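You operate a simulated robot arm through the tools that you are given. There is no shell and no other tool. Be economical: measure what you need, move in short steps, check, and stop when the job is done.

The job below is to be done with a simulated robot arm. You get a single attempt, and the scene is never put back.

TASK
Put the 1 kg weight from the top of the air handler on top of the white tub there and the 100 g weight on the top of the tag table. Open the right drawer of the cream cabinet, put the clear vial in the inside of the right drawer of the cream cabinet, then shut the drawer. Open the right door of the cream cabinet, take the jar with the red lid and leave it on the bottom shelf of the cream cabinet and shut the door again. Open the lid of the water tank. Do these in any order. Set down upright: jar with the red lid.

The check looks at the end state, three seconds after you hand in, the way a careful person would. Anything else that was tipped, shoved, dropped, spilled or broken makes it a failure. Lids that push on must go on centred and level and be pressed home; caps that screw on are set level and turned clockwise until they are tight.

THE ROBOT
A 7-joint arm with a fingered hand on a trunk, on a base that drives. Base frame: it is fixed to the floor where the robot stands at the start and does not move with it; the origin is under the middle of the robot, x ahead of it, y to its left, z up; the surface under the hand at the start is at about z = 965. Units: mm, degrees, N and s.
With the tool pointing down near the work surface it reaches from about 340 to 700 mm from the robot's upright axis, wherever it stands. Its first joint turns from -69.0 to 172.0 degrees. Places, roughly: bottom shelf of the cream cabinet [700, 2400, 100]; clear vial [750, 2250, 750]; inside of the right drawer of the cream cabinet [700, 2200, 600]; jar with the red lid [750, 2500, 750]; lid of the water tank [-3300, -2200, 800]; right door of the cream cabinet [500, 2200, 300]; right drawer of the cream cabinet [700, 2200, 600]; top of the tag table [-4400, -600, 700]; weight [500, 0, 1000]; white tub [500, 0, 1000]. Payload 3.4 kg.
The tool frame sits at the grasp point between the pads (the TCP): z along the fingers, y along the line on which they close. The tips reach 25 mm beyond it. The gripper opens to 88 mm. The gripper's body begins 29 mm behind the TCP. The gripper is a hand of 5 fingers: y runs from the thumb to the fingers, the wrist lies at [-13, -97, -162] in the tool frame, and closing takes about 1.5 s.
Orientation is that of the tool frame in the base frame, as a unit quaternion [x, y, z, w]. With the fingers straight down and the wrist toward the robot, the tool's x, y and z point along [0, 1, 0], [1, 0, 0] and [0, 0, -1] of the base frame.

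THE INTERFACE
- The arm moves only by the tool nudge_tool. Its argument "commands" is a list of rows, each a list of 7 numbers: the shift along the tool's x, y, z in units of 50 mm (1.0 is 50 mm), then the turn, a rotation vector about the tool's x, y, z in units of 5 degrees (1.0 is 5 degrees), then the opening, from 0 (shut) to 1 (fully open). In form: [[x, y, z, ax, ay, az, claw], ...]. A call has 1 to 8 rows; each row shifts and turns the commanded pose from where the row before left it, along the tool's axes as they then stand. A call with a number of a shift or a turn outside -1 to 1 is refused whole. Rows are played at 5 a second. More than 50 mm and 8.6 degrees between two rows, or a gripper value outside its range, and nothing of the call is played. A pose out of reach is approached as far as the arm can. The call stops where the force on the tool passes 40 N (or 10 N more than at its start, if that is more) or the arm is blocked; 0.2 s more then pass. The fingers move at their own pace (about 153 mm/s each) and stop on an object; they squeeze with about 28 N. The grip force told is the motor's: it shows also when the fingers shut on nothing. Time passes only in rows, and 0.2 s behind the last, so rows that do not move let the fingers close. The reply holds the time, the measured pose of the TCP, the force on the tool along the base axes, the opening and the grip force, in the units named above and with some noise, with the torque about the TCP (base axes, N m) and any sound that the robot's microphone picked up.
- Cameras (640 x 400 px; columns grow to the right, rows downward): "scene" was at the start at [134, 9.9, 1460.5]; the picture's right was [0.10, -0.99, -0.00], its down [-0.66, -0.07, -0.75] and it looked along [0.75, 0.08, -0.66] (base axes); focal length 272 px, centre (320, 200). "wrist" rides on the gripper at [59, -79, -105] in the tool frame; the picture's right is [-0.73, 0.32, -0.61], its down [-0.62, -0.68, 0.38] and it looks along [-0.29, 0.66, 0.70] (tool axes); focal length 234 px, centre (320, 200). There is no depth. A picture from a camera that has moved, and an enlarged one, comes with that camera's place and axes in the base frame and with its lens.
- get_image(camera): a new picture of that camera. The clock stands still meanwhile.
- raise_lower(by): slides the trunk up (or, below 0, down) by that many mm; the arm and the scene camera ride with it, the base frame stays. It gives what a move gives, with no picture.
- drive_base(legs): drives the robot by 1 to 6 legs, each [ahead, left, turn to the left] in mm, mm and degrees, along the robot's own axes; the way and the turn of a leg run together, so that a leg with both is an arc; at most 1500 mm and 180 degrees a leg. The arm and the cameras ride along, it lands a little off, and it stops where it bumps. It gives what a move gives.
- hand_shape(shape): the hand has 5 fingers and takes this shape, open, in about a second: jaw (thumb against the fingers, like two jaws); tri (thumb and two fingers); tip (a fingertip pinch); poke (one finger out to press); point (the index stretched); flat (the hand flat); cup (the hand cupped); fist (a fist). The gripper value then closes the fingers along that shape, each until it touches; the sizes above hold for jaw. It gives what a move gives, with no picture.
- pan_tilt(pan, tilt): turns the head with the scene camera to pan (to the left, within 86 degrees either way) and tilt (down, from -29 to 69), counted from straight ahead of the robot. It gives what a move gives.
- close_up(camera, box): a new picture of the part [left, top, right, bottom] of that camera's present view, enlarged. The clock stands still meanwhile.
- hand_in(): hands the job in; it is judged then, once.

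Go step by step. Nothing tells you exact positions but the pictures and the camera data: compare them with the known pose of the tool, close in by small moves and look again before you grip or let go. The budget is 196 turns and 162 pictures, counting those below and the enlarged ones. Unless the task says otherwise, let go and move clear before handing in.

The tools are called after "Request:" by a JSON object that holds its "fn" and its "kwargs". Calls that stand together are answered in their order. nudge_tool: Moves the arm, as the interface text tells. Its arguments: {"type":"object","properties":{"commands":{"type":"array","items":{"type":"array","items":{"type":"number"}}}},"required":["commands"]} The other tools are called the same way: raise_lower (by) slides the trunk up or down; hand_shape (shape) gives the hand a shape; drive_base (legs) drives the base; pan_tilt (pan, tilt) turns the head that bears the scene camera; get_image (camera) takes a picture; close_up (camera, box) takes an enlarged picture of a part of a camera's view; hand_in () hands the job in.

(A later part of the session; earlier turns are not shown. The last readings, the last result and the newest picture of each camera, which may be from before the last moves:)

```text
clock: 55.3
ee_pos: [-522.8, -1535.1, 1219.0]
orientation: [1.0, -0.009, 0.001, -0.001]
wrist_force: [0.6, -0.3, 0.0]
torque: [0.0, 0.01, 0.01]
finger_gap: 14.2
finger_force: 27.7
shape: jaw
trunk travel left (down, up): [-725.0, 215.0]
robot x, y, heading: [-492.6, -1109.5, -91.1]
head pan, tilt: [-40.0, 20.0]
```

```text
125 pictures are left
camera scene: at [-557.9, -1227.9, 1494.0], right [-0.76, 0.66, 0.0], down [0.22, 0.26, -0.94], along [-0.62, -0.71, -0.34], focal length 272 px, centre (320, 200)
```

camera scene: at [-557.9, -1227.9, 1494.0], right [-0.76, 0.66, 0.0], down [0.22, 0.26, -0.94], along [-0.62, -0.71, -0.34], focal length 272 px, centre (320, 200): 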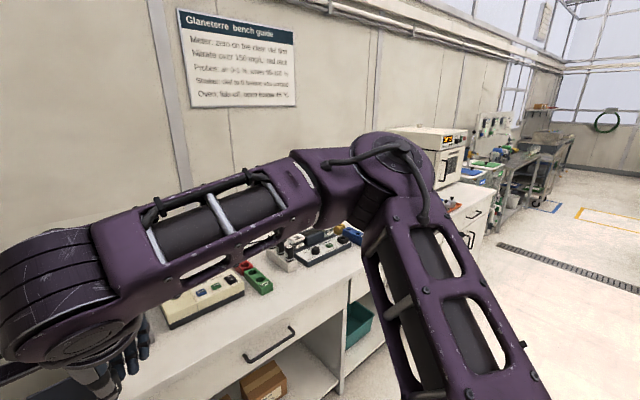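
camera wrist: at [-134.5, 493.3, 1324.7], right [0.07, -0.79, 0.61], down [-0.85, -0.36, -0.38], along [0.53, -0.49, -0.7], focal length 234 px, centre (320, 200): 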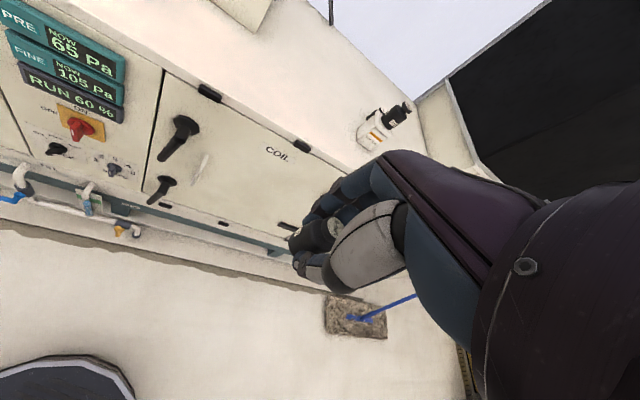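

The small white table straight down the aisle is the tag table. I'll turn to face −x and drive down the aisle part way.

Request:
{"fn": "drive_base", "kwargs": {"legs": [[0, 0, -89], [1500, 0, 0], [1000, 0, 0]]}}

Request:
{"fn": "pan_tilt", "kwargs": {"pan": -20, "tilt": 25}}

Request:
{"fn": "get_image", "kwargs": {"camera": "scene"}}

Request:
{"fn": "pan_tilt", "kwargs": {"pan": 60, "tilt": 25}}

Request:
{"fn": "get_image", "kwargs": {"camera": "scene"}}

```text
clock: 71.3
ee_pos: [-3408.9, -982.4, 1218.5]
orientation: [-0.689, 0.724, 0.0, 0.0]
wrist_force: [-0.6, 0.0, -1.8]
torque: [0.02, 0.0, 0.03]
finger_gap: 14.2
finger_force: 28.1
shape: jaw
trunk travel left (down, up): [-725.0, 215.0]
robot x, y, heading: [-2985.5, -1021.5, 177.2]
head pan, tilt: [-40.0, 20.0]
```

```text
clock: 72.2
ee_pos: [-3409.4, -983.1, 1218.1]
orientation: [-0.69, 0.724, 0.0, 0.0]
wrist_force: [0.1, -0.9, -1.1]
torque: [0.0, 0.02, -0.01]
finger_gap: 14.2
finger_force: 27.9
shape: jaw
trunk travel left (down, up): [-725.0, 215.0]
robot x, y, heading: [-2983.7, -1021.5, 177.4]
head pan, tilt: [-20.0, 25.0]
```

```text
124 pictures are left
camera scene: at [-3118.8, -982.6, 1485.9], right [0.39, 0.92, 0.0], down [0.39, -0.16, -0.91], along [-0.84, 0.35, -0.42], focal length 272 px, centre (320, 200)
```

scene: 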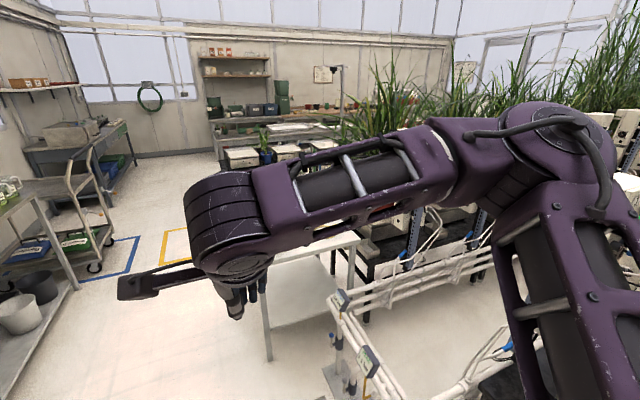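

```text
clock: 73.7
ee_pos: [-3408.9, -981.9, 1217.3]
orientation: [-0.69, 0.724, 0.0, 0.0]
wrist_force: [0.3, 0.2, -0.6]
torque: [0.02, 0.0, 0.01]
finger_gap: 14.3
finger_force: 27.8
shape: jaw
trunk travel left (down, up): [-725.0, 215.0]
robot x, y, heading: [-2983.3, -1023.9, 177.3]
head pan, tilt: [60.0, 25.0]
```

```text
123 pictures are left
camera scene: at [-3084.0, -1095.8, 1485.9], right [-0.84, 0.54, 0.0], down [0.23, 0.35, -0.91], along [-0.49, -0.76, -0.42], focal length 272 px, centre (320, 200)
```

scene: 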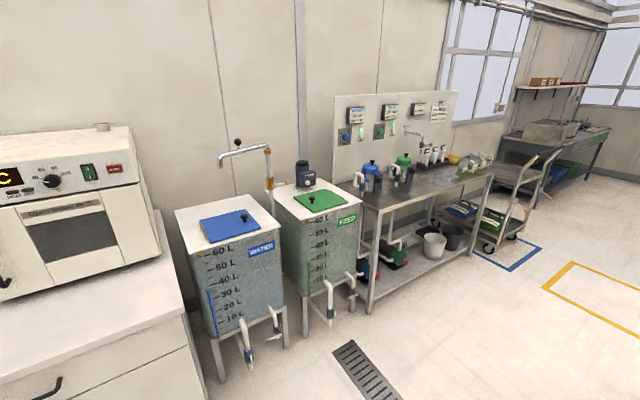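

Water tank with its blue lid is on the left. Pipes stand at the table's near right, so I'll approach the tag table from its −y side.

Request:
{"fn": "drive_base", "kwargs": {"legs": [[0, 330, 0], [1450, 0, 0], [0, 0, -87]]}}

Request:
{"fn": "pan_tilt", "kwargs": {"pan": 0, "tilt": 42}}

Request:
{"fn": "get_image", "kwargs": {"camera": "scene"}}

Request:
{"fn": "get_image", "kwargs": {"camera": "wrist"}}

```text
clock: 86.4
ee_pos: [-4440.6, -837.1, 1218.0]
orientation: [-0.001, 1.0, -0.001, 0.0]
wrist_force: [-0.9, 0.3, -1.2]
torque: [0.02, 0.01, 0.01]
finger_gap: 14.2
finger_force: 27.4
shape: jaw
trunk travel left (down, up): [-725.0, 215.0]
robot x, y, heading: [-4458.6, -1261.7, 90.2]
head pan, tilt: [60.0, 25.0]
```

```text
clock: 87.7
ee_pos: [-4442.8, -836.6, 1219.3]
orientation: [0.0, 1.0, 0.0, 0.0]
wrist_force: [1.1, 1.0, -0.7]
torque: [-0.02, 0.0, 0.0]
finger_gap: 14.2
finger_force: 27.8
shape: jaw
trunk travel left (down, up): [-725.0, 215.0]
robot x, y, heading: [-4463.1, -1260.5, 90.1]
head pan, tilt: [0.0, 42.0]
```

```text
122 pictures are left
camera scene: at [-4460.1, -1128.4, 1459.7], right [1.0, 0.0, 0.0], down [0.0, -0.67, -0.74], along [0.0, 0.74, -0.67], focal length 272 px, centre (320, 200)
```

scene: 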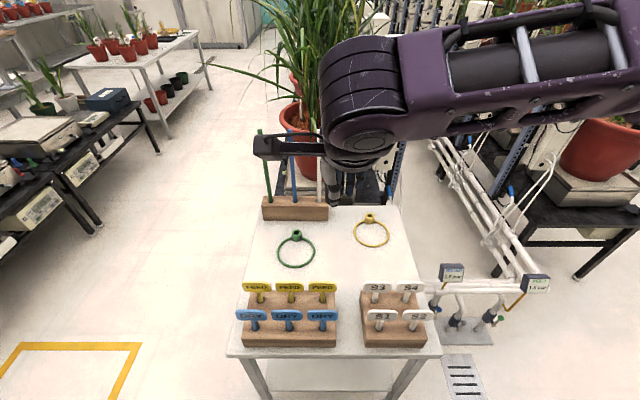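

```text
121 pictures are left
camera wrist: at [-4501.2, -916.2, 1324.7], right [0.73, 0.32, 0.61], down [0.63, -0.68, -0.38], along [0.29, 0.66, -0.7], focal length 234 px, centre (320, 200)
```

wrist: 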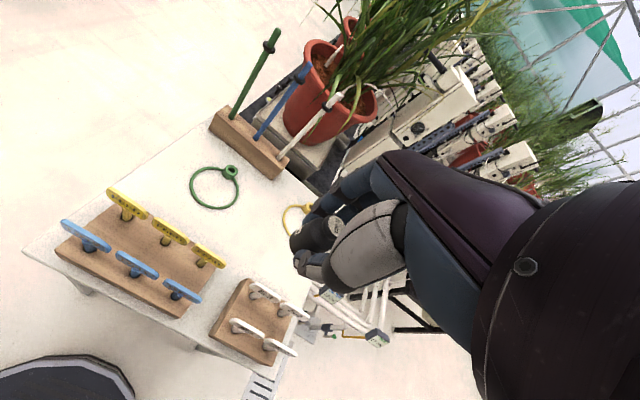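

The table is in view: a free patch lies between the rings and the tag racks at about [-4400,-590]. I'll drive a little closer and lower the trunk.

Request:
{"fn": "drive_base", "kwargs": {"legs": [[80, 0, 0]]}}

Request:
{"fn": "raise_lower", "kwargs": {"by": -230}}

Request:
{"fn": "get_image", "kwargs": {"camera": "scene"}}

Request:
{"fn": "get_image", "kwargs": {"camera": "wrist"}}

```text
clock: 88.8
ee_pos: [-4441.3, -758.0, 1217.2]
orientation: [-0.001, 1.0, 0.0, 0.0]
wrist_force: [-0.1, 0.2, -1.4]
torque: [-0.01, -0.01, 0.01]
finger_gap: 14.1
finger_force: 27.5
shape: jaw
trunk travel left (down, up): [-725.0, 215.0]
robot x, y, heading: [-4460.4, -1184.4, 89.9]
head pan, tilt: [0.0, 42.0]
```

```text
clock: 91.2
ee_pos: [-4442.1, -757.6, 989.3]
orientation: [-0.001, 1.0, 0.0, 0.0]
wrist_force: [0.7, 0.3, -1.5]
torque: [0.03, 0.02, -0.02]
finger_gap: 14.2
finger_force: 28.4
shape: jaw
trunk travel left (down, up): [-495.0, 445.0]
robot x, y, heading: [-4457.7, -1182.2, 90.0]
head pan, tilt: [0.0, 42.0]
```

```text
120 pictures are left
camera scene: at [-4460.2, -1048.7, 1229.7], right [1.0, 0.0, 0.0], down [0.0, -0.67, -0.74], along [0.0, 0.74, -0.67], focal length 272 px, centre (320, 200)
```

scene: 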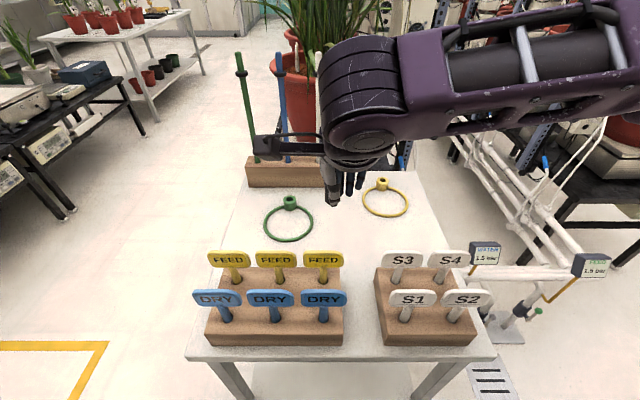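

```text
119 pictures are left
camera wrist: at [-4501.3, -836.6, 1094.8], right [0.73, 0.32, 0.61], down [0.63, -0.68, -0.38], along [0.29, 0.66, -0.7], focal length 234 px, centre (320, 200)
```

wrist: 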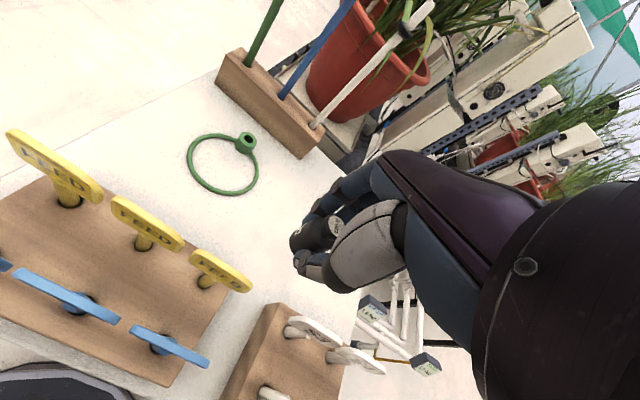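

Moving over the free patch and lowering part way.

Request:
{"fn": "nudge_tool", "kwargs": {"commands": [[-0.2, 0.8, 0, 0, 0, 0, 0], [-0.2, 0.85, 0.2, 0, 0, 0, 0], [-0.2, 0.85, 0.3, 0, 0, 0, 0], [-0.14, 0.85, 0.6, 0, 0, 0, 0], [0, 0, 0.9, 0, 0, 0, 0], [0, 0, 0.9, 0, 0, 0, 0], [0, 0, 0.7, 0, 0, 0, 0], [0, 0, 0, 0, 0, 0, 0]]}}

Request:
{"fn": "get_image", "kwargs": {"camera": "scene"}}

Request:
{"fn": "get_image", "kwargs": {"camera": "wrist"}}

```text
refused: row 4 steps farther than a row can; nothing moved
```

```text
118 pictures are left
camera scene: at [-4460.2, -1048.7, 1229.7], right [1.0, 0.0, 0.0], down [0.0, -0.67, -0.74], along [0.0, 0.74, -0.67], focal length 272 px, centre (320, 200)
```

scene: 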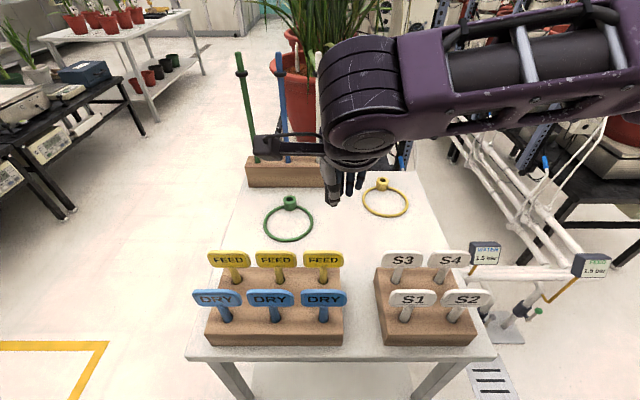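

```text
117 pictures are left
camera wrist: at [-4501.3, -836.6, 1094.8], right [0.73, 0.32, 0.61], down [0.63, -0.68, -0.38], along [0.29, 0.66, -0.7], focal length 234 px, centre (320, 200)
```

wrist: 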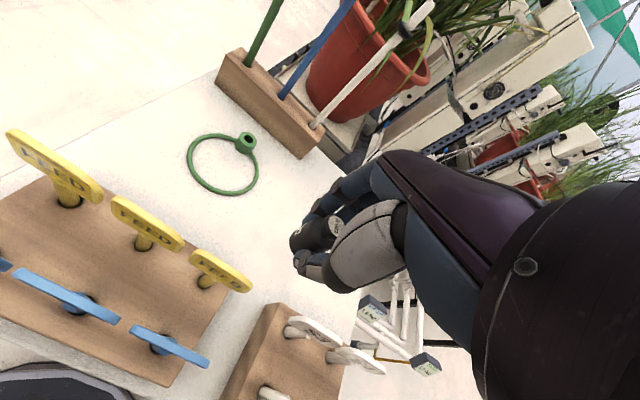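

A row was too long, so nothing moved. Repeating with shorter rows.

Request:
{"fn": "nudge_tool", "kwargs": {"commands": [[-0.2, 0.8, 0, 0, 0, 0, 0], [-0.2, 0.85, 0.2, 0, 0, 0, 0], [-0.2, 0.85, 0.3, 0, 0, 0, 0], [-0.14, 0.85, 0.4, 0, 0, 0, 0], [0, 0, 0.9, 0, 0, 0, 0], [0, 0, 0.9, 0, 0, 0, 0], [0, 0, 0.9, 0, 0, 0, 0], [0, 0, 0, 0, 0, 0, 0]]}}

Request:
{"fn": "get_image", "kwargs": {"camera": "scene"}}

Request:
{"fn": "get_image", "kwargs": {"camera": "wrist"}}

```text
clock: 93.0
ee_pos: [-4403.0, -587.5, 809.0]
orientation: [-0.001, 1.0, 0.0, -0.001]
wrist_force: [-0.2, -0.5, -1.5]
torque: [-0.03, 0.02, 0.0]
finger_gap: 13.7
finger_force: 27.5
shape: jaw
trunk travel left (down, up): [-495.0, 445.0]
robot x, y, heading: [-4460.0, -1182.4, 90.1]
head pan, tilt: [0.0, 42.0]
```

```text
116 pictures are left
camera scene: at [-4460.2, -1048.7, 1229.7], right [1.0, 0.0, 0.0], down [0.0, -0.67, -0.74], along [0.0, 0.74, -0.67], focal length 272 px, centre (320, 200)
```

scene: 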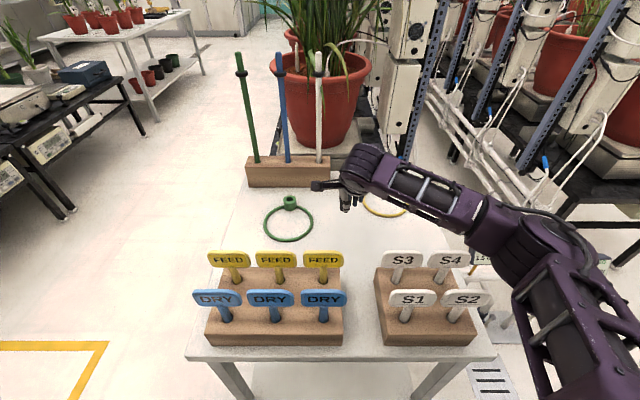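

```text
115 pictures are left
camera wrist: at [-4462.0, -668.0, 915.3], right [0.73, 0.32, 0.61], down [0.63, -0.68, -0.38], along [0.29, 0.66, -0.7], focal length 234 px, centre (320, 200)
```

wrist: 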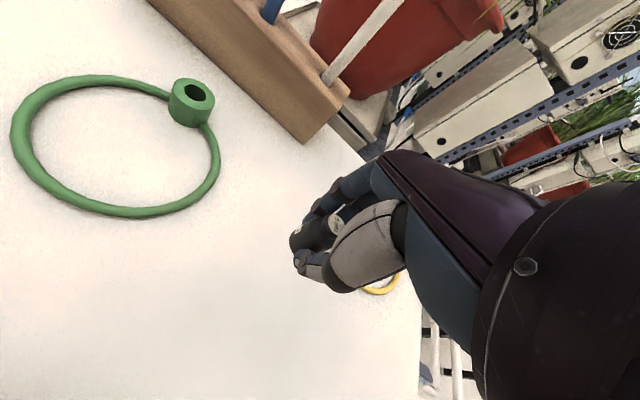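

The patch is clear, but the forearm would pass low over the tags. I'll raise the trunk and reach down from higher.

Request:
{"fn": "raise_lower", "kwargs": {"by": 120}}

Request:
{"fn": "nudge_tool", "kwargs": {"commands": [[0, 0, 0.8, 0, 0, 0, 0], [0, 0, 0.8, 0, 0, 0, 0], [0, 0, 0.8, 0, 0, 0, 0], [0, 0, 0, 0, 0, 0, 0]]}}

Request:
{"fn": "get_image", "kwargs": {"camera": "scene"}}

```text
clock: 94.5
ee_pos: [-4404.3, -588.8, 928.0]
orientation: [-0.001, 1.0, 0.0, 0.001]
wrist_force: [0.2, -0.6, -0.9]
torque: [0.0, 0.0, 0.0]
finger_gap: 14.2
finger_force: 27.8
shape: jaw
trunk travel left (down, up): [-615.0, 325.0]
robot x, y, heading: [-4463.2, -1183.7, 89.6]
head pan, tilt: [0.0, 42.0]
```

```text
clock: 95.5
ee_pos: [-4400.5, -587.6, 808.0]
orientation: [-0.001, 1.0, 0.0, -0.001]
wrist_force: [0.2, -0.4, -0.2]
torque: [-0.03, 0.0, -0.01]
finger_gap: 14.0
finger_force: 27.9
shape: jaw
trunk travel left (down, up): [-615.0, 325.0]
robot x, y, heading: [-4459.6, -1186.0, 89.8]
head pan, tilt: [0.0, 42.0]
```

```text
114 pictures are left
camera scene: at [-4460.1, -1048.7, 1349.7], right [1.0, 0.0, 0.0], down [0.0, -0.67, -0.74], along [0.0, 0.74, -0.67], focal length 272 px, centre (320, 200)
```

scene: 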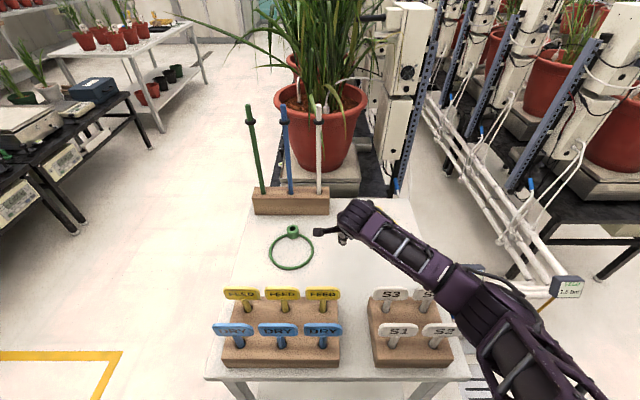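

Let me look closely at the forearm over the right rack.

Request:
{"fn": "close_up", "kwargs": {"camera": "scene", "box": [320, 180, 600, 400]}}

```text
1.82 times, centred on (460, 290) of scene
camera zoom: at [-4460.1, -1048.7, 1349.7], right [1.0, 0.0, 0.0], down [0.0, -0.67, -0.74], along [0.0, 0.74, -0.67], focal length 495 px, centre (66, 36)
```

zoom: 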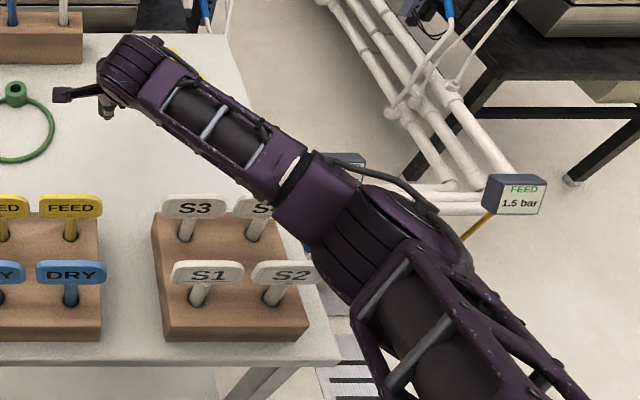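

The forearm is about level with the wrist, well above the tags. I'll descend in stages.

Request:
{"fn": "nudge_tool", "kwargs": {"commands": [[0, 0, 0.5, 0, 0, 0, 0], [0, 0, 0.5, 0, 0, 0, 0], [0, 0, 0, 0, 0, 0, 0]]}}

Request:
{"fn": "close_up", "kwargs": {"camera": "scene", "box": [280, 180, 600, 400]}}

Request:
{"fn": "get_image", "kwargs": {"camera": "wrist"}}

```text
clock: 96.3
ee_pos: [-4401.0, -587.1, 757.3]
orientation: [-0.001, 1.0, 0.0, 0.0]
wrist_force: [-0.3, -0.3, -1.5]
torque: [-0.01, -0.01, -0.02]
finger_gap: 13.7
finger_force: 27.8
shape: jaw
trunk travel left (down, up): [-615.0, 325.0]
robot x, y, heading: [-4459.2, -1186.6, 89.9]
head pan, tilt: [0.0, 42.0]
```

```text
1.82 times, centred on (440, 290) of scene
camera zoom: at [-4460.0, -1048.6, 1349.6], right [1.0, 0.0, 0.0], down [0.0, -0.67, -0.74], along [0.0, 0.74, -0.67], focal length 495 px, centre (102, 36)
```

zoom: 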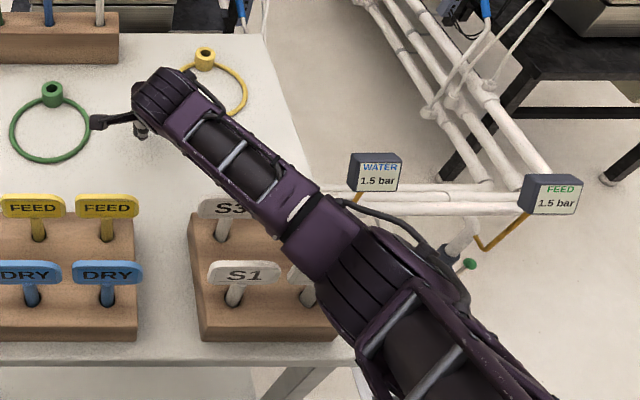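

```text
111 pictures are left
camera wrist: at [-4460.7, -667.0, 863.9], right [0.73, 0.32, 0.61], down [0.62, -0.68, -0.38], along [0.29, 0.66, -0.7], focal length 234 px, centre (320, 200)
```

wrist: 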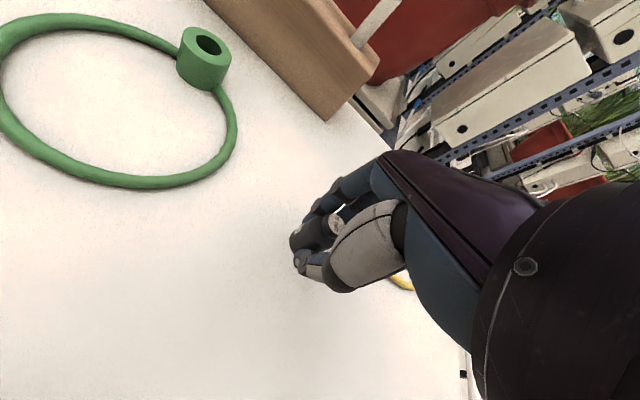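

Still clear, with no contact. Lowering the last bit gently.

Request:
{"fn": "nudge_tool", "kwargs": {"commands": [[0, 0, 0.3, 0, 0, 0, 0], [0, 0, 0.16, 0, 0, 0, 0], [0, 0, 0.04, 0, 0, 0, 0], [0, 0, 0, 0, 0, 0, 0]]}}

Request:
{"fn": "close_up", "kwargs": {"camera": "scene", "box": [280, 180, 600, 400]}}

Request:
{"fn": "close_up", "kwargs": {"camera": "wrist", "box": [240, 160, 400, 320]}}

```text
clock: 97.3
ee_pos: [-4402.2, -588.5, 733.3]
orientation: [-0.001, 1.0, 0.0, 0.0]
wrist_force: [0.6, -0.6, -0.9]
torque: [0.0, 0.0, 0.02]
finger_gap: 14.1
finger_force: 28.4
shape: jaw
trunk travel left (down, up): [-615.0, 325.0]
robot x, y, heading: [-4458.6, -1182.8, 90.1]
head pan, tilt: [0.0, 42.0]
```

```text
1.82 times, centred on (440, 290) of scene
camera zoom: at [-4460.1, -1048.5, 1349.6], right [1.0, 0.0, 0.0], down [0.0, -0.67, -0.74], along [0.0, 0.74, -0.67], focal length 495 px, centre (102, 36)
```

zoom: 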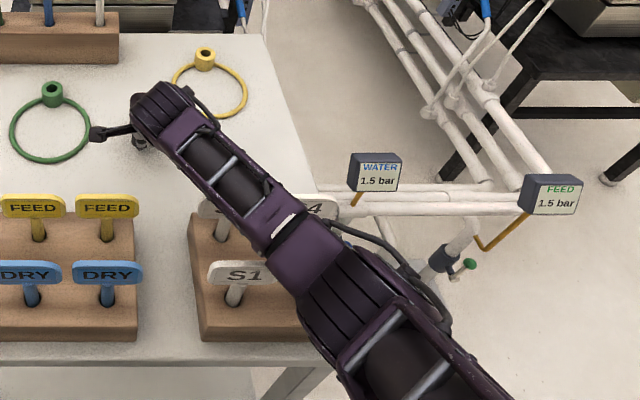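

```text
2.50 times, centred on (320, 240) of wrist
camera zoom: at [-4461.7, -667.4, 840.1], right [0.73, 0.32, 0.61], down [0.63, -0.68, -0.38], along [0.29, 0.66, -0.7], focal length 585 px, centre (320, 100)
```

zoom: 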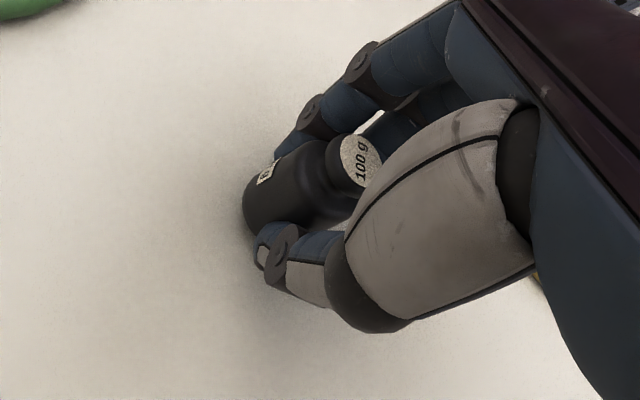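

Almost down. Finding contact with very small steps.

Request:
{"fn": "nudge_tool", "kwargs": {"commands": [[0, 0, 0.04, 0, 0, 0, 0], [0, 0, 0.04, 0, 0, 0, 0], [0, 0, 0, 0, 0, 0, 0]]}}

```text
clock: 98.1
ee_pos: [-4403.4, -588.3, 728.8]
orientation: [-0.001, 1.0, 0.001, 0.0]
wrist_force: [-0.1, -0.4, -1.2]
torque: [0.0, 0.0, -0.02]
finger_gap: 13.8
finger_force: 28.1
shape: jaw
trunk travel left (down, up): [-615.0, 325.0]
robot x, y, heading: [-4459.1, -1183.0, 90.2]
head pan, tilt: [0.0, 42.0]
```

Request:
{"fn": "nudge_tool", "kwargs": {"commands": [[0, 0, 0.03, 0, 0, 0, 0], [0, 0, 0.02, 0, 0, 0, 0], [0, 0, 0, 0, 0, 0, 0]]}}

Request:
{"fn": "close_up", "kwargs": {"camera": "wrist", "box": [240, 160, 400, 320]}}

```text
clock: 98.9
ee_pos: [-4402.8, -587.2, 728.1]
orientation: [-0.001, 1.0, 0.001, 0.0]
wrist_force: [0.4, 0.4, 1.1]
torque: [0.1, 0.03, 0.02]
finger_gap: 13.9
finger_force: 27.8
shape: jaw
trunk travel left (down, up): [-615.0, 325.0]
robot x, y, heading: [-4461.1, -1184.1, 90.2]
head pan, tilt: [0.0, 42.0]
```

```text
2.50 times, centred on (320, 240) of wrist
camera zoom: at [-4462.6, -667.5, 834.3], right [0.73, 0.32, 0.61], down [0.63, -0.68, -0.38], along [0.29, 0.66, -0.7], focal length 585 px, centre (320, 100)
```

zoom: 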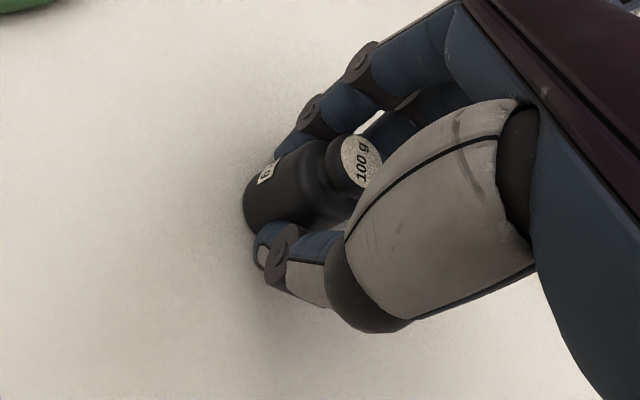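

Contact felt. Releasing partly, then rising.

Request:
{"fn": "nudge_tool", "kwargs": {"commands": [[0, 0, 0.01, 0, 0, 0, 0.3], [0, 0, 0, 0, 0, 0, 0.45], [0, 0, 0, 0, 0, 0, 0.55], [0, 0, 0, 0, 0, 0, 0.55]]}}

Request:
{"fn": "close_up", "kwargs": {"camera": "wrist", "box": [240, 160, 400, 320]}}

```text
clock: 99.9
ee_pos: [-4403.4, -588.3, 727.7]
orientation: [0.0, 1.0, 0.0, 0.0]
wrist_force: [-0.2, 0.0, 0.6]
torque: [-0.02, 0.0, 0.0]
finger_gap: 48.2
finger_force: 0.0
shape: jaw
trunk travel left (down, up): [-615.0, 325.0]
robot x, y, heading: [-4459.5, -1187.0, 90.2]
head pan, tilt: [0.0, 42.0]
```

```text
2.50 times, centred on (320, 240) of wrist
camera zoom: at [-4462.7, -668.0, 833.5], right [0.73, 0.32, 0.61], down [0.62, -0.68, -0.38], along [0.29, 0.66, -0.7], focal length 585 px, centre (320, 100)
```

zoom: 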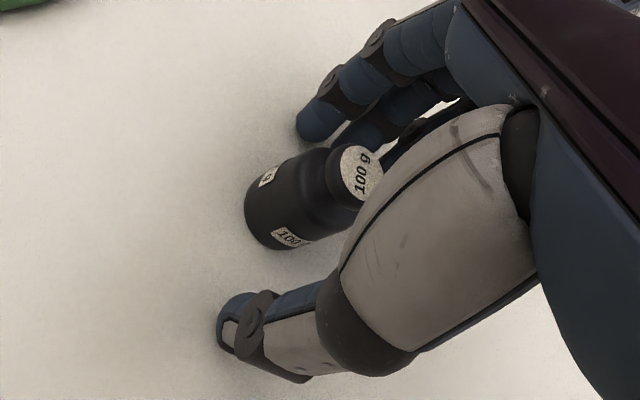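

The 100 g weight stands on the table. Rising straight up and backing off.

Request:
{"fn": "nudge_tool", "kwargs": {"commands": [[0, 0, -0.4, 0, 0, 0, 0.55], [0, 0, -0.8, 0, 0, 0, 0.55], [0, 0, -0.9, 0, 0, 0, 0.55], [0, 0, -0.9, 0, 0, 0, 1], [0, 0, -0.9, 0, 0, 0, 1], [0, 0, -0.9, 0, 0, 0, 1], [0, -0.9, -0.3, 0, 0, 0, 1], [0, -0.9, 0, 0, 0, 0, 1]]}}

Request:
{"fn": "get_image", "kwargs": {"camera": "scene"}}

```text
clock: 101.7
ee_pos: [-4404.0, -680.0, 982.1]
orientation: [0.0, 1.0, 0.0, 0.0]
wrist_force: [-0.4, 0.3, -1.0]
torque: [0.01, -0.01, 0.0]
finger_gap: 88.2
finger_force: 0.1
shape: jaw
trunk travel left (down, up): [-615.0, 325.0]
robot x, y, heading: [-4462.0, -1184.4, 90.3]
head pan, tilt: [0.0, 42.0]
```

```text
106 pictures are left
camera scene: at [-4460.2, -1049.5, 1349.7], right [1.0, 0.0, 0.0], down [0.0, -0.67, -0.74], along [0.0, 0.74, -0.67], focal length 272 px, centre (320, 200)
```

scene: 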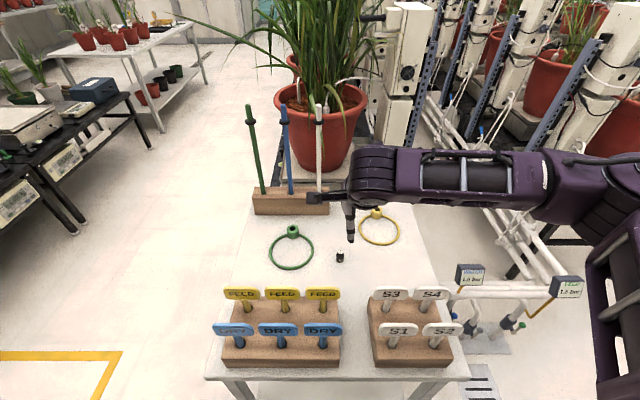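

The 100 g weight stands where wanted. Now to the water tank: back off, turn round, and slide across to face it.

Request:
{"fn": "drive_base", "kwargs": {"legs": [[-150, 0, 0], [0, 0, -179.5], [0, 1070, 0]]}}

Request:
{"fn": "pan_tilt", "kwargs": {"pan": 0, "tilt": 35}}

Request:
{"fn": "get_image", "kwargs": {"camera": "scene"}}

```text
clock: 115.3
ee_pos: [-3454.1, -1814.3, 980.4]
orientation: [1.0, 0.008, 0.0, 0.0]
wrist_force: [1.1, 0.4, 0.2]
torque: [0.01, 0.0, -0.01]
finger_gap: 88.2
finger_force: 0.1
shape: jaw
trunk travel left (down, up): [-615.0, 325.0]
robot x, y, heading: [-3402.3, -1308.0, -88.7]
head pan, tilt: [0.0, 42.0]
```

```text
clock: 116.0
ee_pos: [-3453.4, -1814.0, 980.8]
orientation: [1.0, 0.009, 0.0, 0.0]
wrist_force: [0.8, 0.3, 0.6]
torque: [-0.01, 0.01, 0.04]
finger_gap: 88.0
finger_force: 0.0
shape: jaw
trunk travel left (down, up): [-615.0, 325.0]
robot x, y, heading: [-3407.8, -1306.0, -88.7]
head pan, tilt: [0.0, 35.0]
```

```text
105 pictures are left
camera scene: at [-3403.1, -1444.5, 1360.1], right [-1.0, -0.02, 0.0], down [-0.01, 0.57, -0.82], along [0.01, -0.82, -0.57], focal length 272 px, centre (320, 200)
```

scene: 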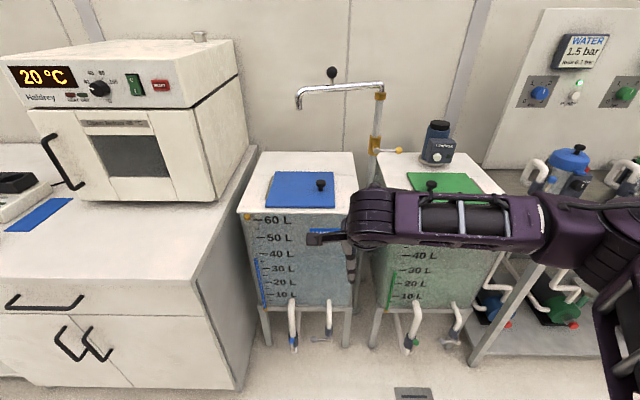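

Request:
{"fn": "close_up", "kwargs": {"camera": "scene", "box": [230, 130, 390, 250]}}

```text
3.33 times, centred on (310, 190) of scene
camera zoom: at [-3403.1, -1444.5, 1360.1], right [-1.0, -0.02, 0.0], down [-0.01, 0.57, -0.82], along [0.01, -0.82, -0.57], focal length 908 px, centre (353, 233)
```

zoom: 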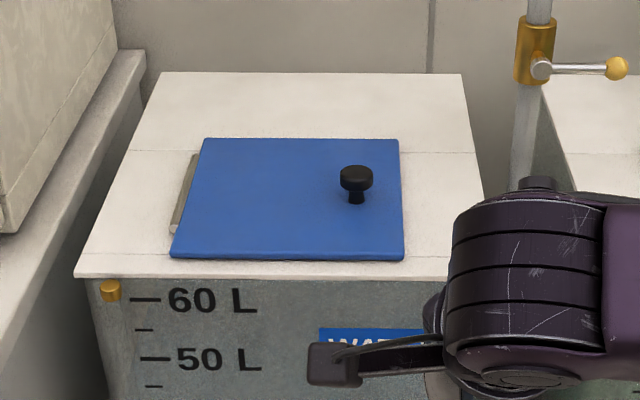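

The lid is hinged on its left (+x) edge with a knob on the right. I'll raise the trunk to get parallax and fix its height.

Request:
{"fn": "raise_lower", "kwargs": {"by": 250}}

Request:
{"fn": "close_up", "kwargs": {"camera": "scene", "box": [220, 180, 420, 330]}}

```text
clock: 118.6
ee_pos: [-3452.9, -1814.5, 1229.8]
orientation: [1.0, 0.009, 0.0, 0.0]
wrist_force: [0.1, 0.3, -0.6]
torque: [0.0, -0.02, 0.03]
finger_gap: 87.9
finger_force: 0.2
shape: jaw
trunk travel left (down, up): [-865.0, 75.0]
robot x, y, heading: [-3406.1, -1304.3, -89.0]
head pan, tilt: [0.0, 35.0]
```

```text
2.67 times, centred on (320, 255) of scene
camera zoom: at [-3403.2, -1444.6, 1610.1], right [-1.0, -0.02, 0.0], down [-0.01, 0.57, -0.82], along [0.01, -0.82, -0.57], focal length 726 px, centre (320, 53)
```

zoom: 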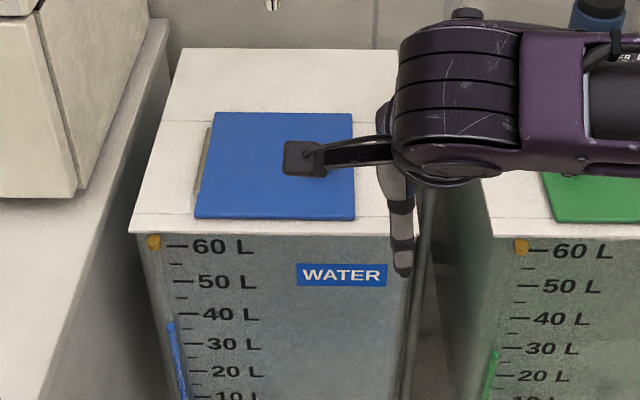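

Measured: lid top z≈840, hinge at x≈-3213, knob at about [-3388,-2250], top ≈872. The tap spout hangs over the tank at z≈1150–1190, y≈-2205, so I must stay below and in front of it. I'll retract, lower and drive in.

Request:
{"fn": "nudge_tool", "kwargs": {"commands": [[0, -0.8, 0, 0, 0, 0, 1], [0, -0.9, 0, 0, 0, 0, 1], [0, -0.8, 0, 0, 0, 0, 1], [0, 0, 0, 0, 0, 0, 1]]}}

Request:
{"fn": "raise_lower", "kwargs": {"by": -160}}

Request:
{"fn": "drive_base", "kwargs": {"legs": [[370, 0, 0]]}}

Request:
{"fn": "get_image", "kwargs": {"camera": "scene"}}

Request:
{"fn": "get_image", "kwargs": {"camera": "wrist"}}

```text
clock: 119.6
ee_pos: [-3456.7, -1691.5, 1229.3]
orientation: [1.0, 0.007, 0.0, -0.001]
wrist_force: [-0.2, -0.1, 0.3]
torque: [0.0, 0.0, 0.02]
finger_gap: 87.8
finger_force: 0.1
shape: jaw
out of reach, approached as far as the arm can: row 3
trunk travel left (down, up): [-865.0, 75.0]
robot x, y, heading: [-3404.1, -1310.7, -89.3]
head pan, tilt: [0.0, 35.0]
```

```text
clock: 121.4
ee_pos: [-3455.7, -1692.8, 1068.9]
orientation: [1.0, 0.007, 0.001, -0.001]
wrist_force: [-0.1, -0.5, 0.5]
torque: [0.0, -0.01, -0.02]
finger_gap: 87.9
finger_force: 0.0
shape: jaw
trunk travel left (down, up): [-705.0, 235.0]
robot x, y, heading: [-3405.9, -1308.4, -89.0]
head pan, tilt: [0.0, 35.0]
```

```text
clock: 123.8
ee_pos: [-3451.3, -2057.0, 1069.1]
orientation: [1.0, 0.007, 0.0, -0.001]
wrist_force: [0.3, 0.4, -0.4]
torque: [-0.03, 0.0, -0.02]
finger_gap: 87.8
finger_force: 0.1
shape: jaw
trunk travel left (down, up): [-705.0, 235.0]
robot x, y, heading: [-3399.2, -1670.6, -89.1]
head pan, tilt: [0.0, 35.0]
```

```text
102 pictures are left
camera scene: at [-3397.3, -1808.5, 1450.1], right [-1.0, -0.02, 0.0], down [-0.01, 0.57, -0.82], along [0.01, -0.82, -0.57], focal length 272 px, centre (320, 200)
```

scene: 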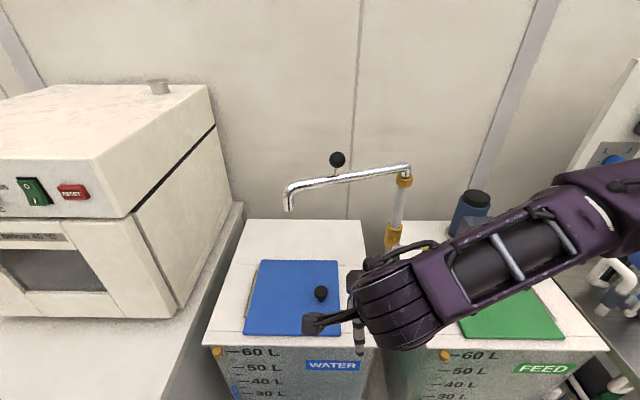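

```text
101 pictures are left
camera wrist: at [-3393.1, -1976.3, 1176.0], right [-0.72, -0.33, 0.61], down [-0.63, 0.67, -0.38], along [-0.28, -0.66, -0.7], focal length 234 px, centre (320, 200)
```

wrist: 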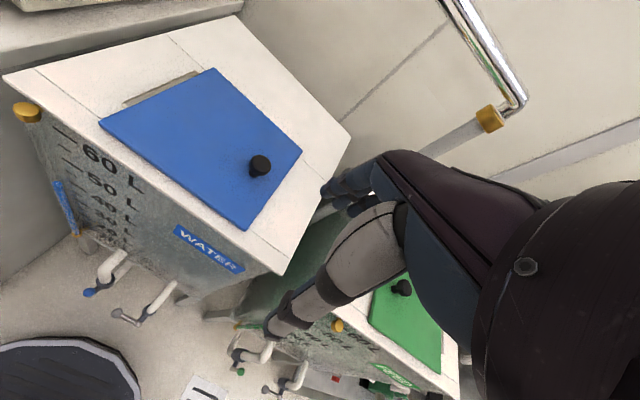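

Knob at [-3393,-2239], head z≈865, consistent in both cameras. I'll lower, pitch the hand 20° forward, and move partway in under the spout.

Request:
{"fn": "nudge_tool", "kwargs": {"commands": [[0.29, 0, 0.5, -1, 0, 0, 1], [0.29, 0, 0.55, -1, 0, 0, 1], [0.29, 0, 0.6, -1, 0, 0, 0.8], [0.29, 0, 0.6, -1, 0, 0, 0.75], [0, 0.8, 0.3, 0, 0, 0, 0.75], [0, 0.8, 0.3, 0, 0, 0, 0.75], [0, 0, 0, 0, 0, 0, 0.75]]}}

Request:
{"fn": "get_image", "kwargs": {"camera": "scene"}}

Request:
{"fn": "get_image", "kwargs": {"camera": "wrist"}}

```text
clock: 125.4
ee_pos: [-3373.7, -2169.4, 972.0]
orientation: [0.985, 0.008, 0.001, 0.174]
wrist_force: [0.0, 0.0, -0.5]
torque: [-0.01, -0.02, -0.04]
finger_gap: 66.1
finger_force: 0.0
shape: jaw
out of reach, approached as far as the arm can: row 1, 4
trunk travel left (down, up): [-705.0, 235.0]
robot x, y, heading: [-3399.9, -1668.9, -89.0]
head pan, tilt: [0.0, 35.0]
```

```text
100 pictures are left
camera scene: at [-3396.2, -1807.4, 1450.3], right [-1.0, -0.02, 0.0], down [-0.01, 0.57, -0.82], along [0.01, -0.82, -0.57], focal length 272 px, centre (320, 200)
```

scene: 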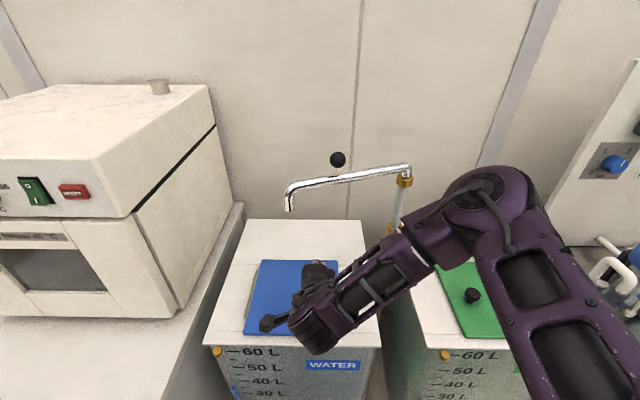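

```text
99 pictures are left
camera wrist: at [-3316.4, -2057.9, 1044.3], right [-0.72, -0.11, 0.68], down [-0.63, 0.5, -0.59], along [-0.28, -0.86, -0.43], focal length 234 px, centre (320, 200)
```

wrist: 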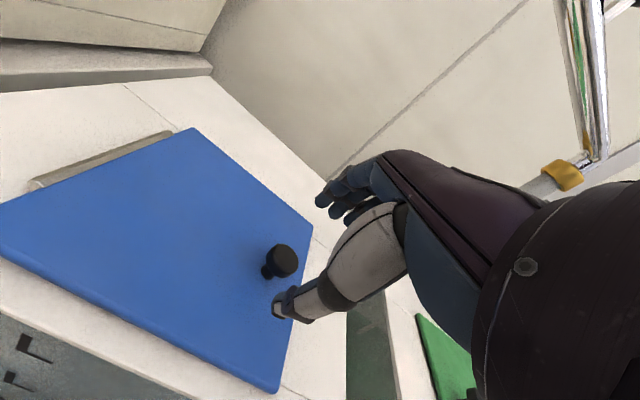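

The wrist is folded close to the robot. I'll back the base up 130 mm so the arm extends more and the elbow stays away from the tap.

Request:
{"fn": "drive_base", "kwargs": {"legs": [[-130, 0, 0]]}}

Request:
{"fn": "nudge_tool", "kwargs": {"commands": [[-0.1, 0.8, 0.29, 0, 0, 0, 0.75], [-0.1, 0.8, 0.29, 0, 0, 0, 0.75], [-0.1, 0.8, 0.29, 0, 0, 0, 0.75], [0, 0, 0, 0, 0, 0, 0.75]]}}

Request:
{"fn": "get_image", "kwargs": {"camera": "scene"}}

Request:
{"fn": "get_image", "kwargs": {"camera": "wrist"}}

```text
clock: 126.7
ee_pos: [-3375.7, -2040.9, 971.3]
orientation: [0.985, 0.008, 0.002, 0.174]
wrist_force: [-0.5, 0.4, 0.2]
torque: [-0.01, 0.01, 0.02]
finger_gap: 66.4
finger_force: 0.1
shape: jaw
trunk travel left (down, up): [-705.0, 235.0]
robot x, y, heading: [-3403.5, -1544.8, -89.2]
head pan, tilt: [0.0, 35.0]
```

```text
clock: 127.7
ee_pos: [-3389.1, -2171.4, 970.6]
orientation: [0.985, 0.009, 0.001, 0.174]
wrist_force: [-0.5, 0.6, -0.1]
torque: [-0.02, -0.01, 0.0]
finger_gap: 66.2
finger_force: 0.0
shape: jaw
trunk travel left (down, up): [-705.0, 235.0]
robot x, y, heading: [-3400.7, -1539.4, -88.8]
head pan, tilt: [0.0, 35.0]
```

```text
98 pictures are left
camera scene: at [-3399.2, -1679.7, 1450.2], right [-1.0, -0.02, 0.0], down [-0.01, 0.57, -0.82], along [0.01, -0.82, -0.57], focal length 272 px, centre (320, 200)
```

scene: 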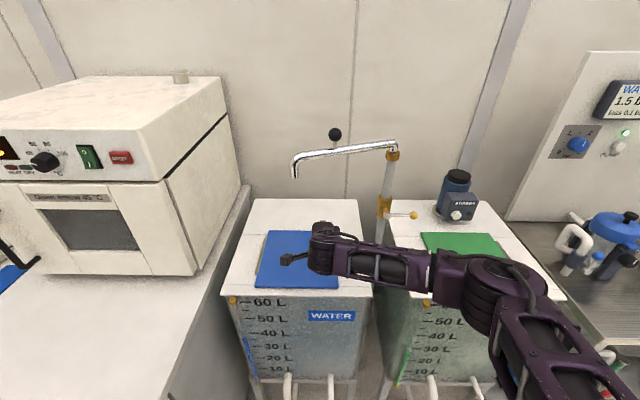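

```text
97 pictures are left
camera wrist: at [-3332.8, -2061.7, 1043.8], right [-0.72, -0.11, 0.68], down [-0.63, 0.5, -0.59], along [-0.28, -0.86, -0.43], focal length 234 px, centre (320, 200)
```

wrist: 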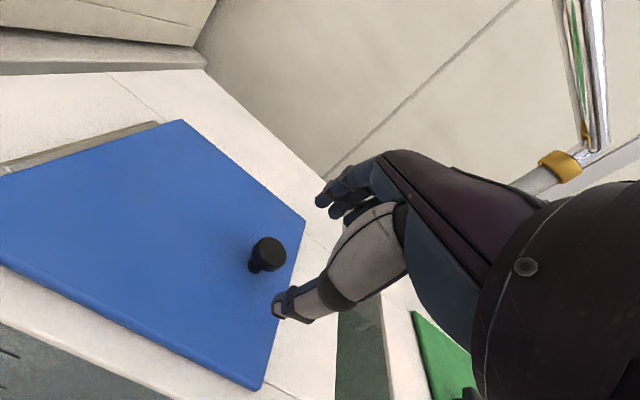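

Now moving above the knob and down to it with the hand part-open.

Request:
{"fn": "nudge_tool", "kwargs": {"commands": [[-0.06, 0.6, 0.22, 0, 0, 0, 0.7], [-0.06, 0.6, 0.22, 0, 0, 0, 0.7], [0, -0.22, 0.6, 0, 0, 0, 0.7], [0, -0.2, 0.55, 0, 0, 0, 0.7], [0, 0, 0, 0, 0, 0, 0.7]]}}

Request:
{"fn": "get_image", "kwargs": {"camera": "scene"}}

Request:
{"fn": "get_image", "kwargs": {"camera": "wrist"}}

```text
clock: 128.8
ee_pos: [-3392.8, -2233.4, 907.9]
orientation: [0.985, 0.009, 0.001, 0.173]
wrist_force: [-0.1, 0.0, 0.7]
torque: [-0.01, -0.01, 0.02]
finger_gap: 62.0
finger_force: 0.0
shape: jaw
trunk travel left (down, up): [-705.0, 235.0]
robot x, y, heading: [-3400.1, -1544.3, -89.1]
head pan, tilt: [0.0, 35.0]
```

```text
96 pictures are left
camera scene: at [-3399.4, -1680.2, 1450.2], right [-1.0, -0.02, 0.0], down [-0.01, 0.57, -0.82], along [0.01, -0.82, -0.57], focal length 272 px, centre (320, 200)
```

scene: 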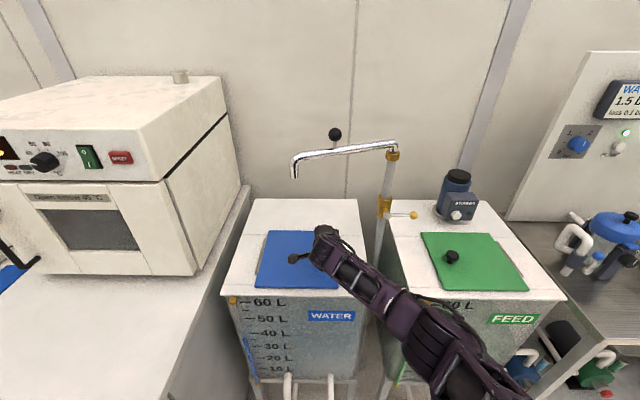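

```text
95 pictures are left
camera wrist: at [-3336.1, -2122.8, 980.9], right [-0.72, -0.11, 0.68], down [-0.63, 0.5, -0.59], along [-0.27, -0.86, -0.43], focal length 234 px, centre (320, 200)
```

wrist: 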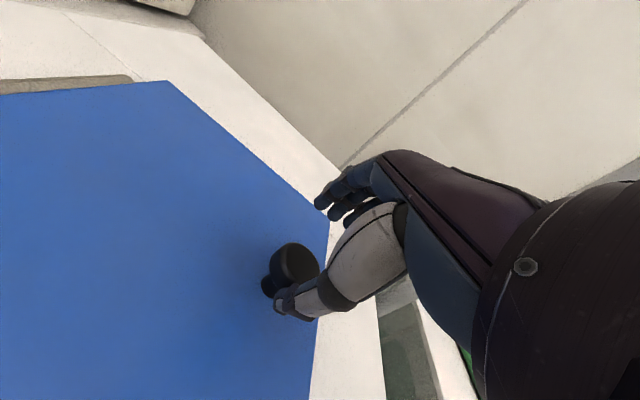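

The knob is slightly farther and to the right. Adjusting and lowering to grasp height.

Request:
{"fn": "nudge_tool", "kwargs": {"commands": [[-0.06, 0.0, 0.3, 0, 0, 0, 0.7], [0, -0.06, 0.22, 0, 0, 0, 0.7], [0, 0, 0, 0, 0, 0, 0.7]]}}

Request:
{"fn": "close_up", "kwargs": {"camera": "wrist", "box": [220, 160, 420, 340]}}

```text
clock: 129.7
ee_pos: [-3395.4, -2238.2, 888.6]
orientation: [0.984, 0.01, 0.003, 0.177]
wrist_force: [0.2, 3.7, 20.6]
torque: [0.7, -0.05, -0.01]
finger_gap: 59.2
finger_force: 0.1
shape: jaw
trunk travel left (down, up): [-705.0, 235.0]
robot x, y, heading: [-3402.1, -1541.6, -88.8]
head pan, tilt: [0.0, 35.0]
```

```text
2.22 times, centred on (320, 250) of wrist
camera zoom: at [-3338.8, -2125.2, 961.2], right [-0.73, -0.1, 0.68], down [-0.63, 0.49, -0.6], along [-0.27, -0.86, -0.42], focal length 520 px, centre (320, 89)
```

zoom: 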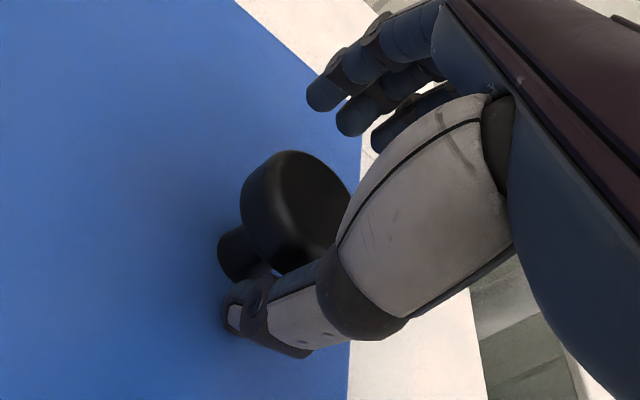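

The thumb tip touches the lid surface. Backing off 4 mm and closing on the knob.

Request:
{"fn": "nudge_tool", "kwargs": {"commands": [[0, 0.02, -0.1, 0, 0, 0, 0.7], [0, 0, 0, 0, 0, 0, 0], [0, 0, 0, 0, 0, 0, 0], [0, 0, 0, 0, 0, 0, 0], [0, 0, 0, 0, 0, 0, 0], [0, 0, 0, 0, 0, 0, 0], [0, 0, 0, 0, 0, 0, 0]]}}

Request:
{"fn": "close_up", "kwargs": {"camera": "wrist", "box": [220, 160, 420, 340]}}

```text
clock: 131.2
ee_pos: [-3395.7, -2236.4, 889.4]
orientation: [0.985, 0.009, 0.001, 0.174]
wrist_force: [-1.9, 4.3, -1.4]
torque: [0.27, -0.02, -0.04]
finger_gap: 16.4
finger_force: 27.8
shape: jaw
trunk travel left (down, up): [-705.0, 235.0]
robot x, y, heading: [-3400.8, -1544.2, -89.1]
head pan, tilt: [0.0, 35.0]
```

```text
2.22 times, centred on (320, 250) of wrist
camera zoom: at [-3339.2, -2126.8, 962.2], right [-0.72, -0.11, 0.68], down [-0.63, 0.5, -0.59], along [-0.28, -0.86, -0.43], focal length 520 px, centre (320, 89)
```

zoom: 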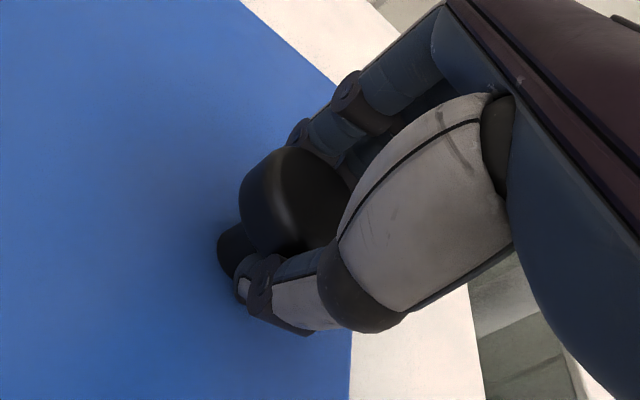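

Gripped. Now I start the arc about the hinge: the first 20°, with the hand following half the turn.

Request:
{"fn": "nudge_tool", "kwargs": {"commands": [[0.098, 0.105, -0.29, 0, -0.47, -0.17, 0], [0.112, 0.105, -0.287, 0, -0.47, -0.17, 0], [0.124, 0.103, -0.284, 0, -0.47, -0.17, 0], [0.139, 0.1, -0.277, 0, -0.47, -0.17, 0], [0, 0, 0, 0, 0, 0, 0]]}}

Request:
{"fn": "get_image", "kwargs": {"camera": "scene"}}

Request:
{"fn": "get_image", "kwargs": {"camera": "wrist"}}

```text
clock: 132.4
ee_pos: [-3370.2, -2237.5, 948.3]
orientation: [0.981, 0.023, -0.084, 0.174]
wrist_force: [-11.4, -0.7, 5.0]
torque: [0.35, 0.26, -0.26]
finger_gap: 16.1
finger_force: 28.0
shape: jaw
trunk travel left (down, up): [-705.0, 235.0]
robot x, y, heading: [-3398.9, -1542.3, -89.2]
head pan, tilt: [0.0, 35.0]
```

```text
92 pictures are left
camera scene: at [-3402.5, -1679.7, 1450.3], right [-1.0, -0.02, 0.0], down [-0.01, 0.57, -0.82], along [0.02, -0.82, -0.57], focal length 272 px, centre (320, 200)
```

scene: 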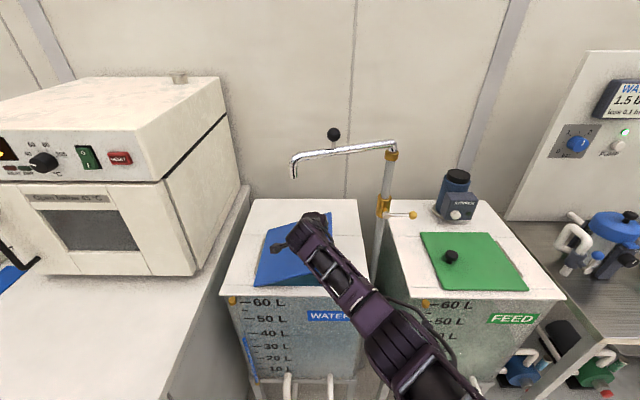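

```text
91 pictures are left
camera wrist: at [-3302.6, -2125.8, 1011.1], right [-0.6, -0.1, 0.8], down [-0.72, 0.5, -0.48], along [-0.35, -0.86, -0.37], focal length 234 px, centre (320, 200)
```

wrist: 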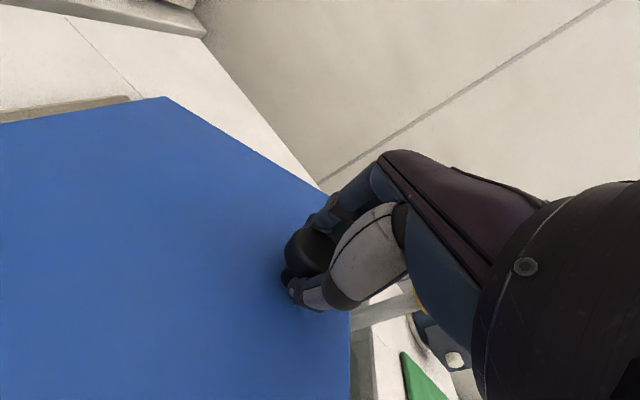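

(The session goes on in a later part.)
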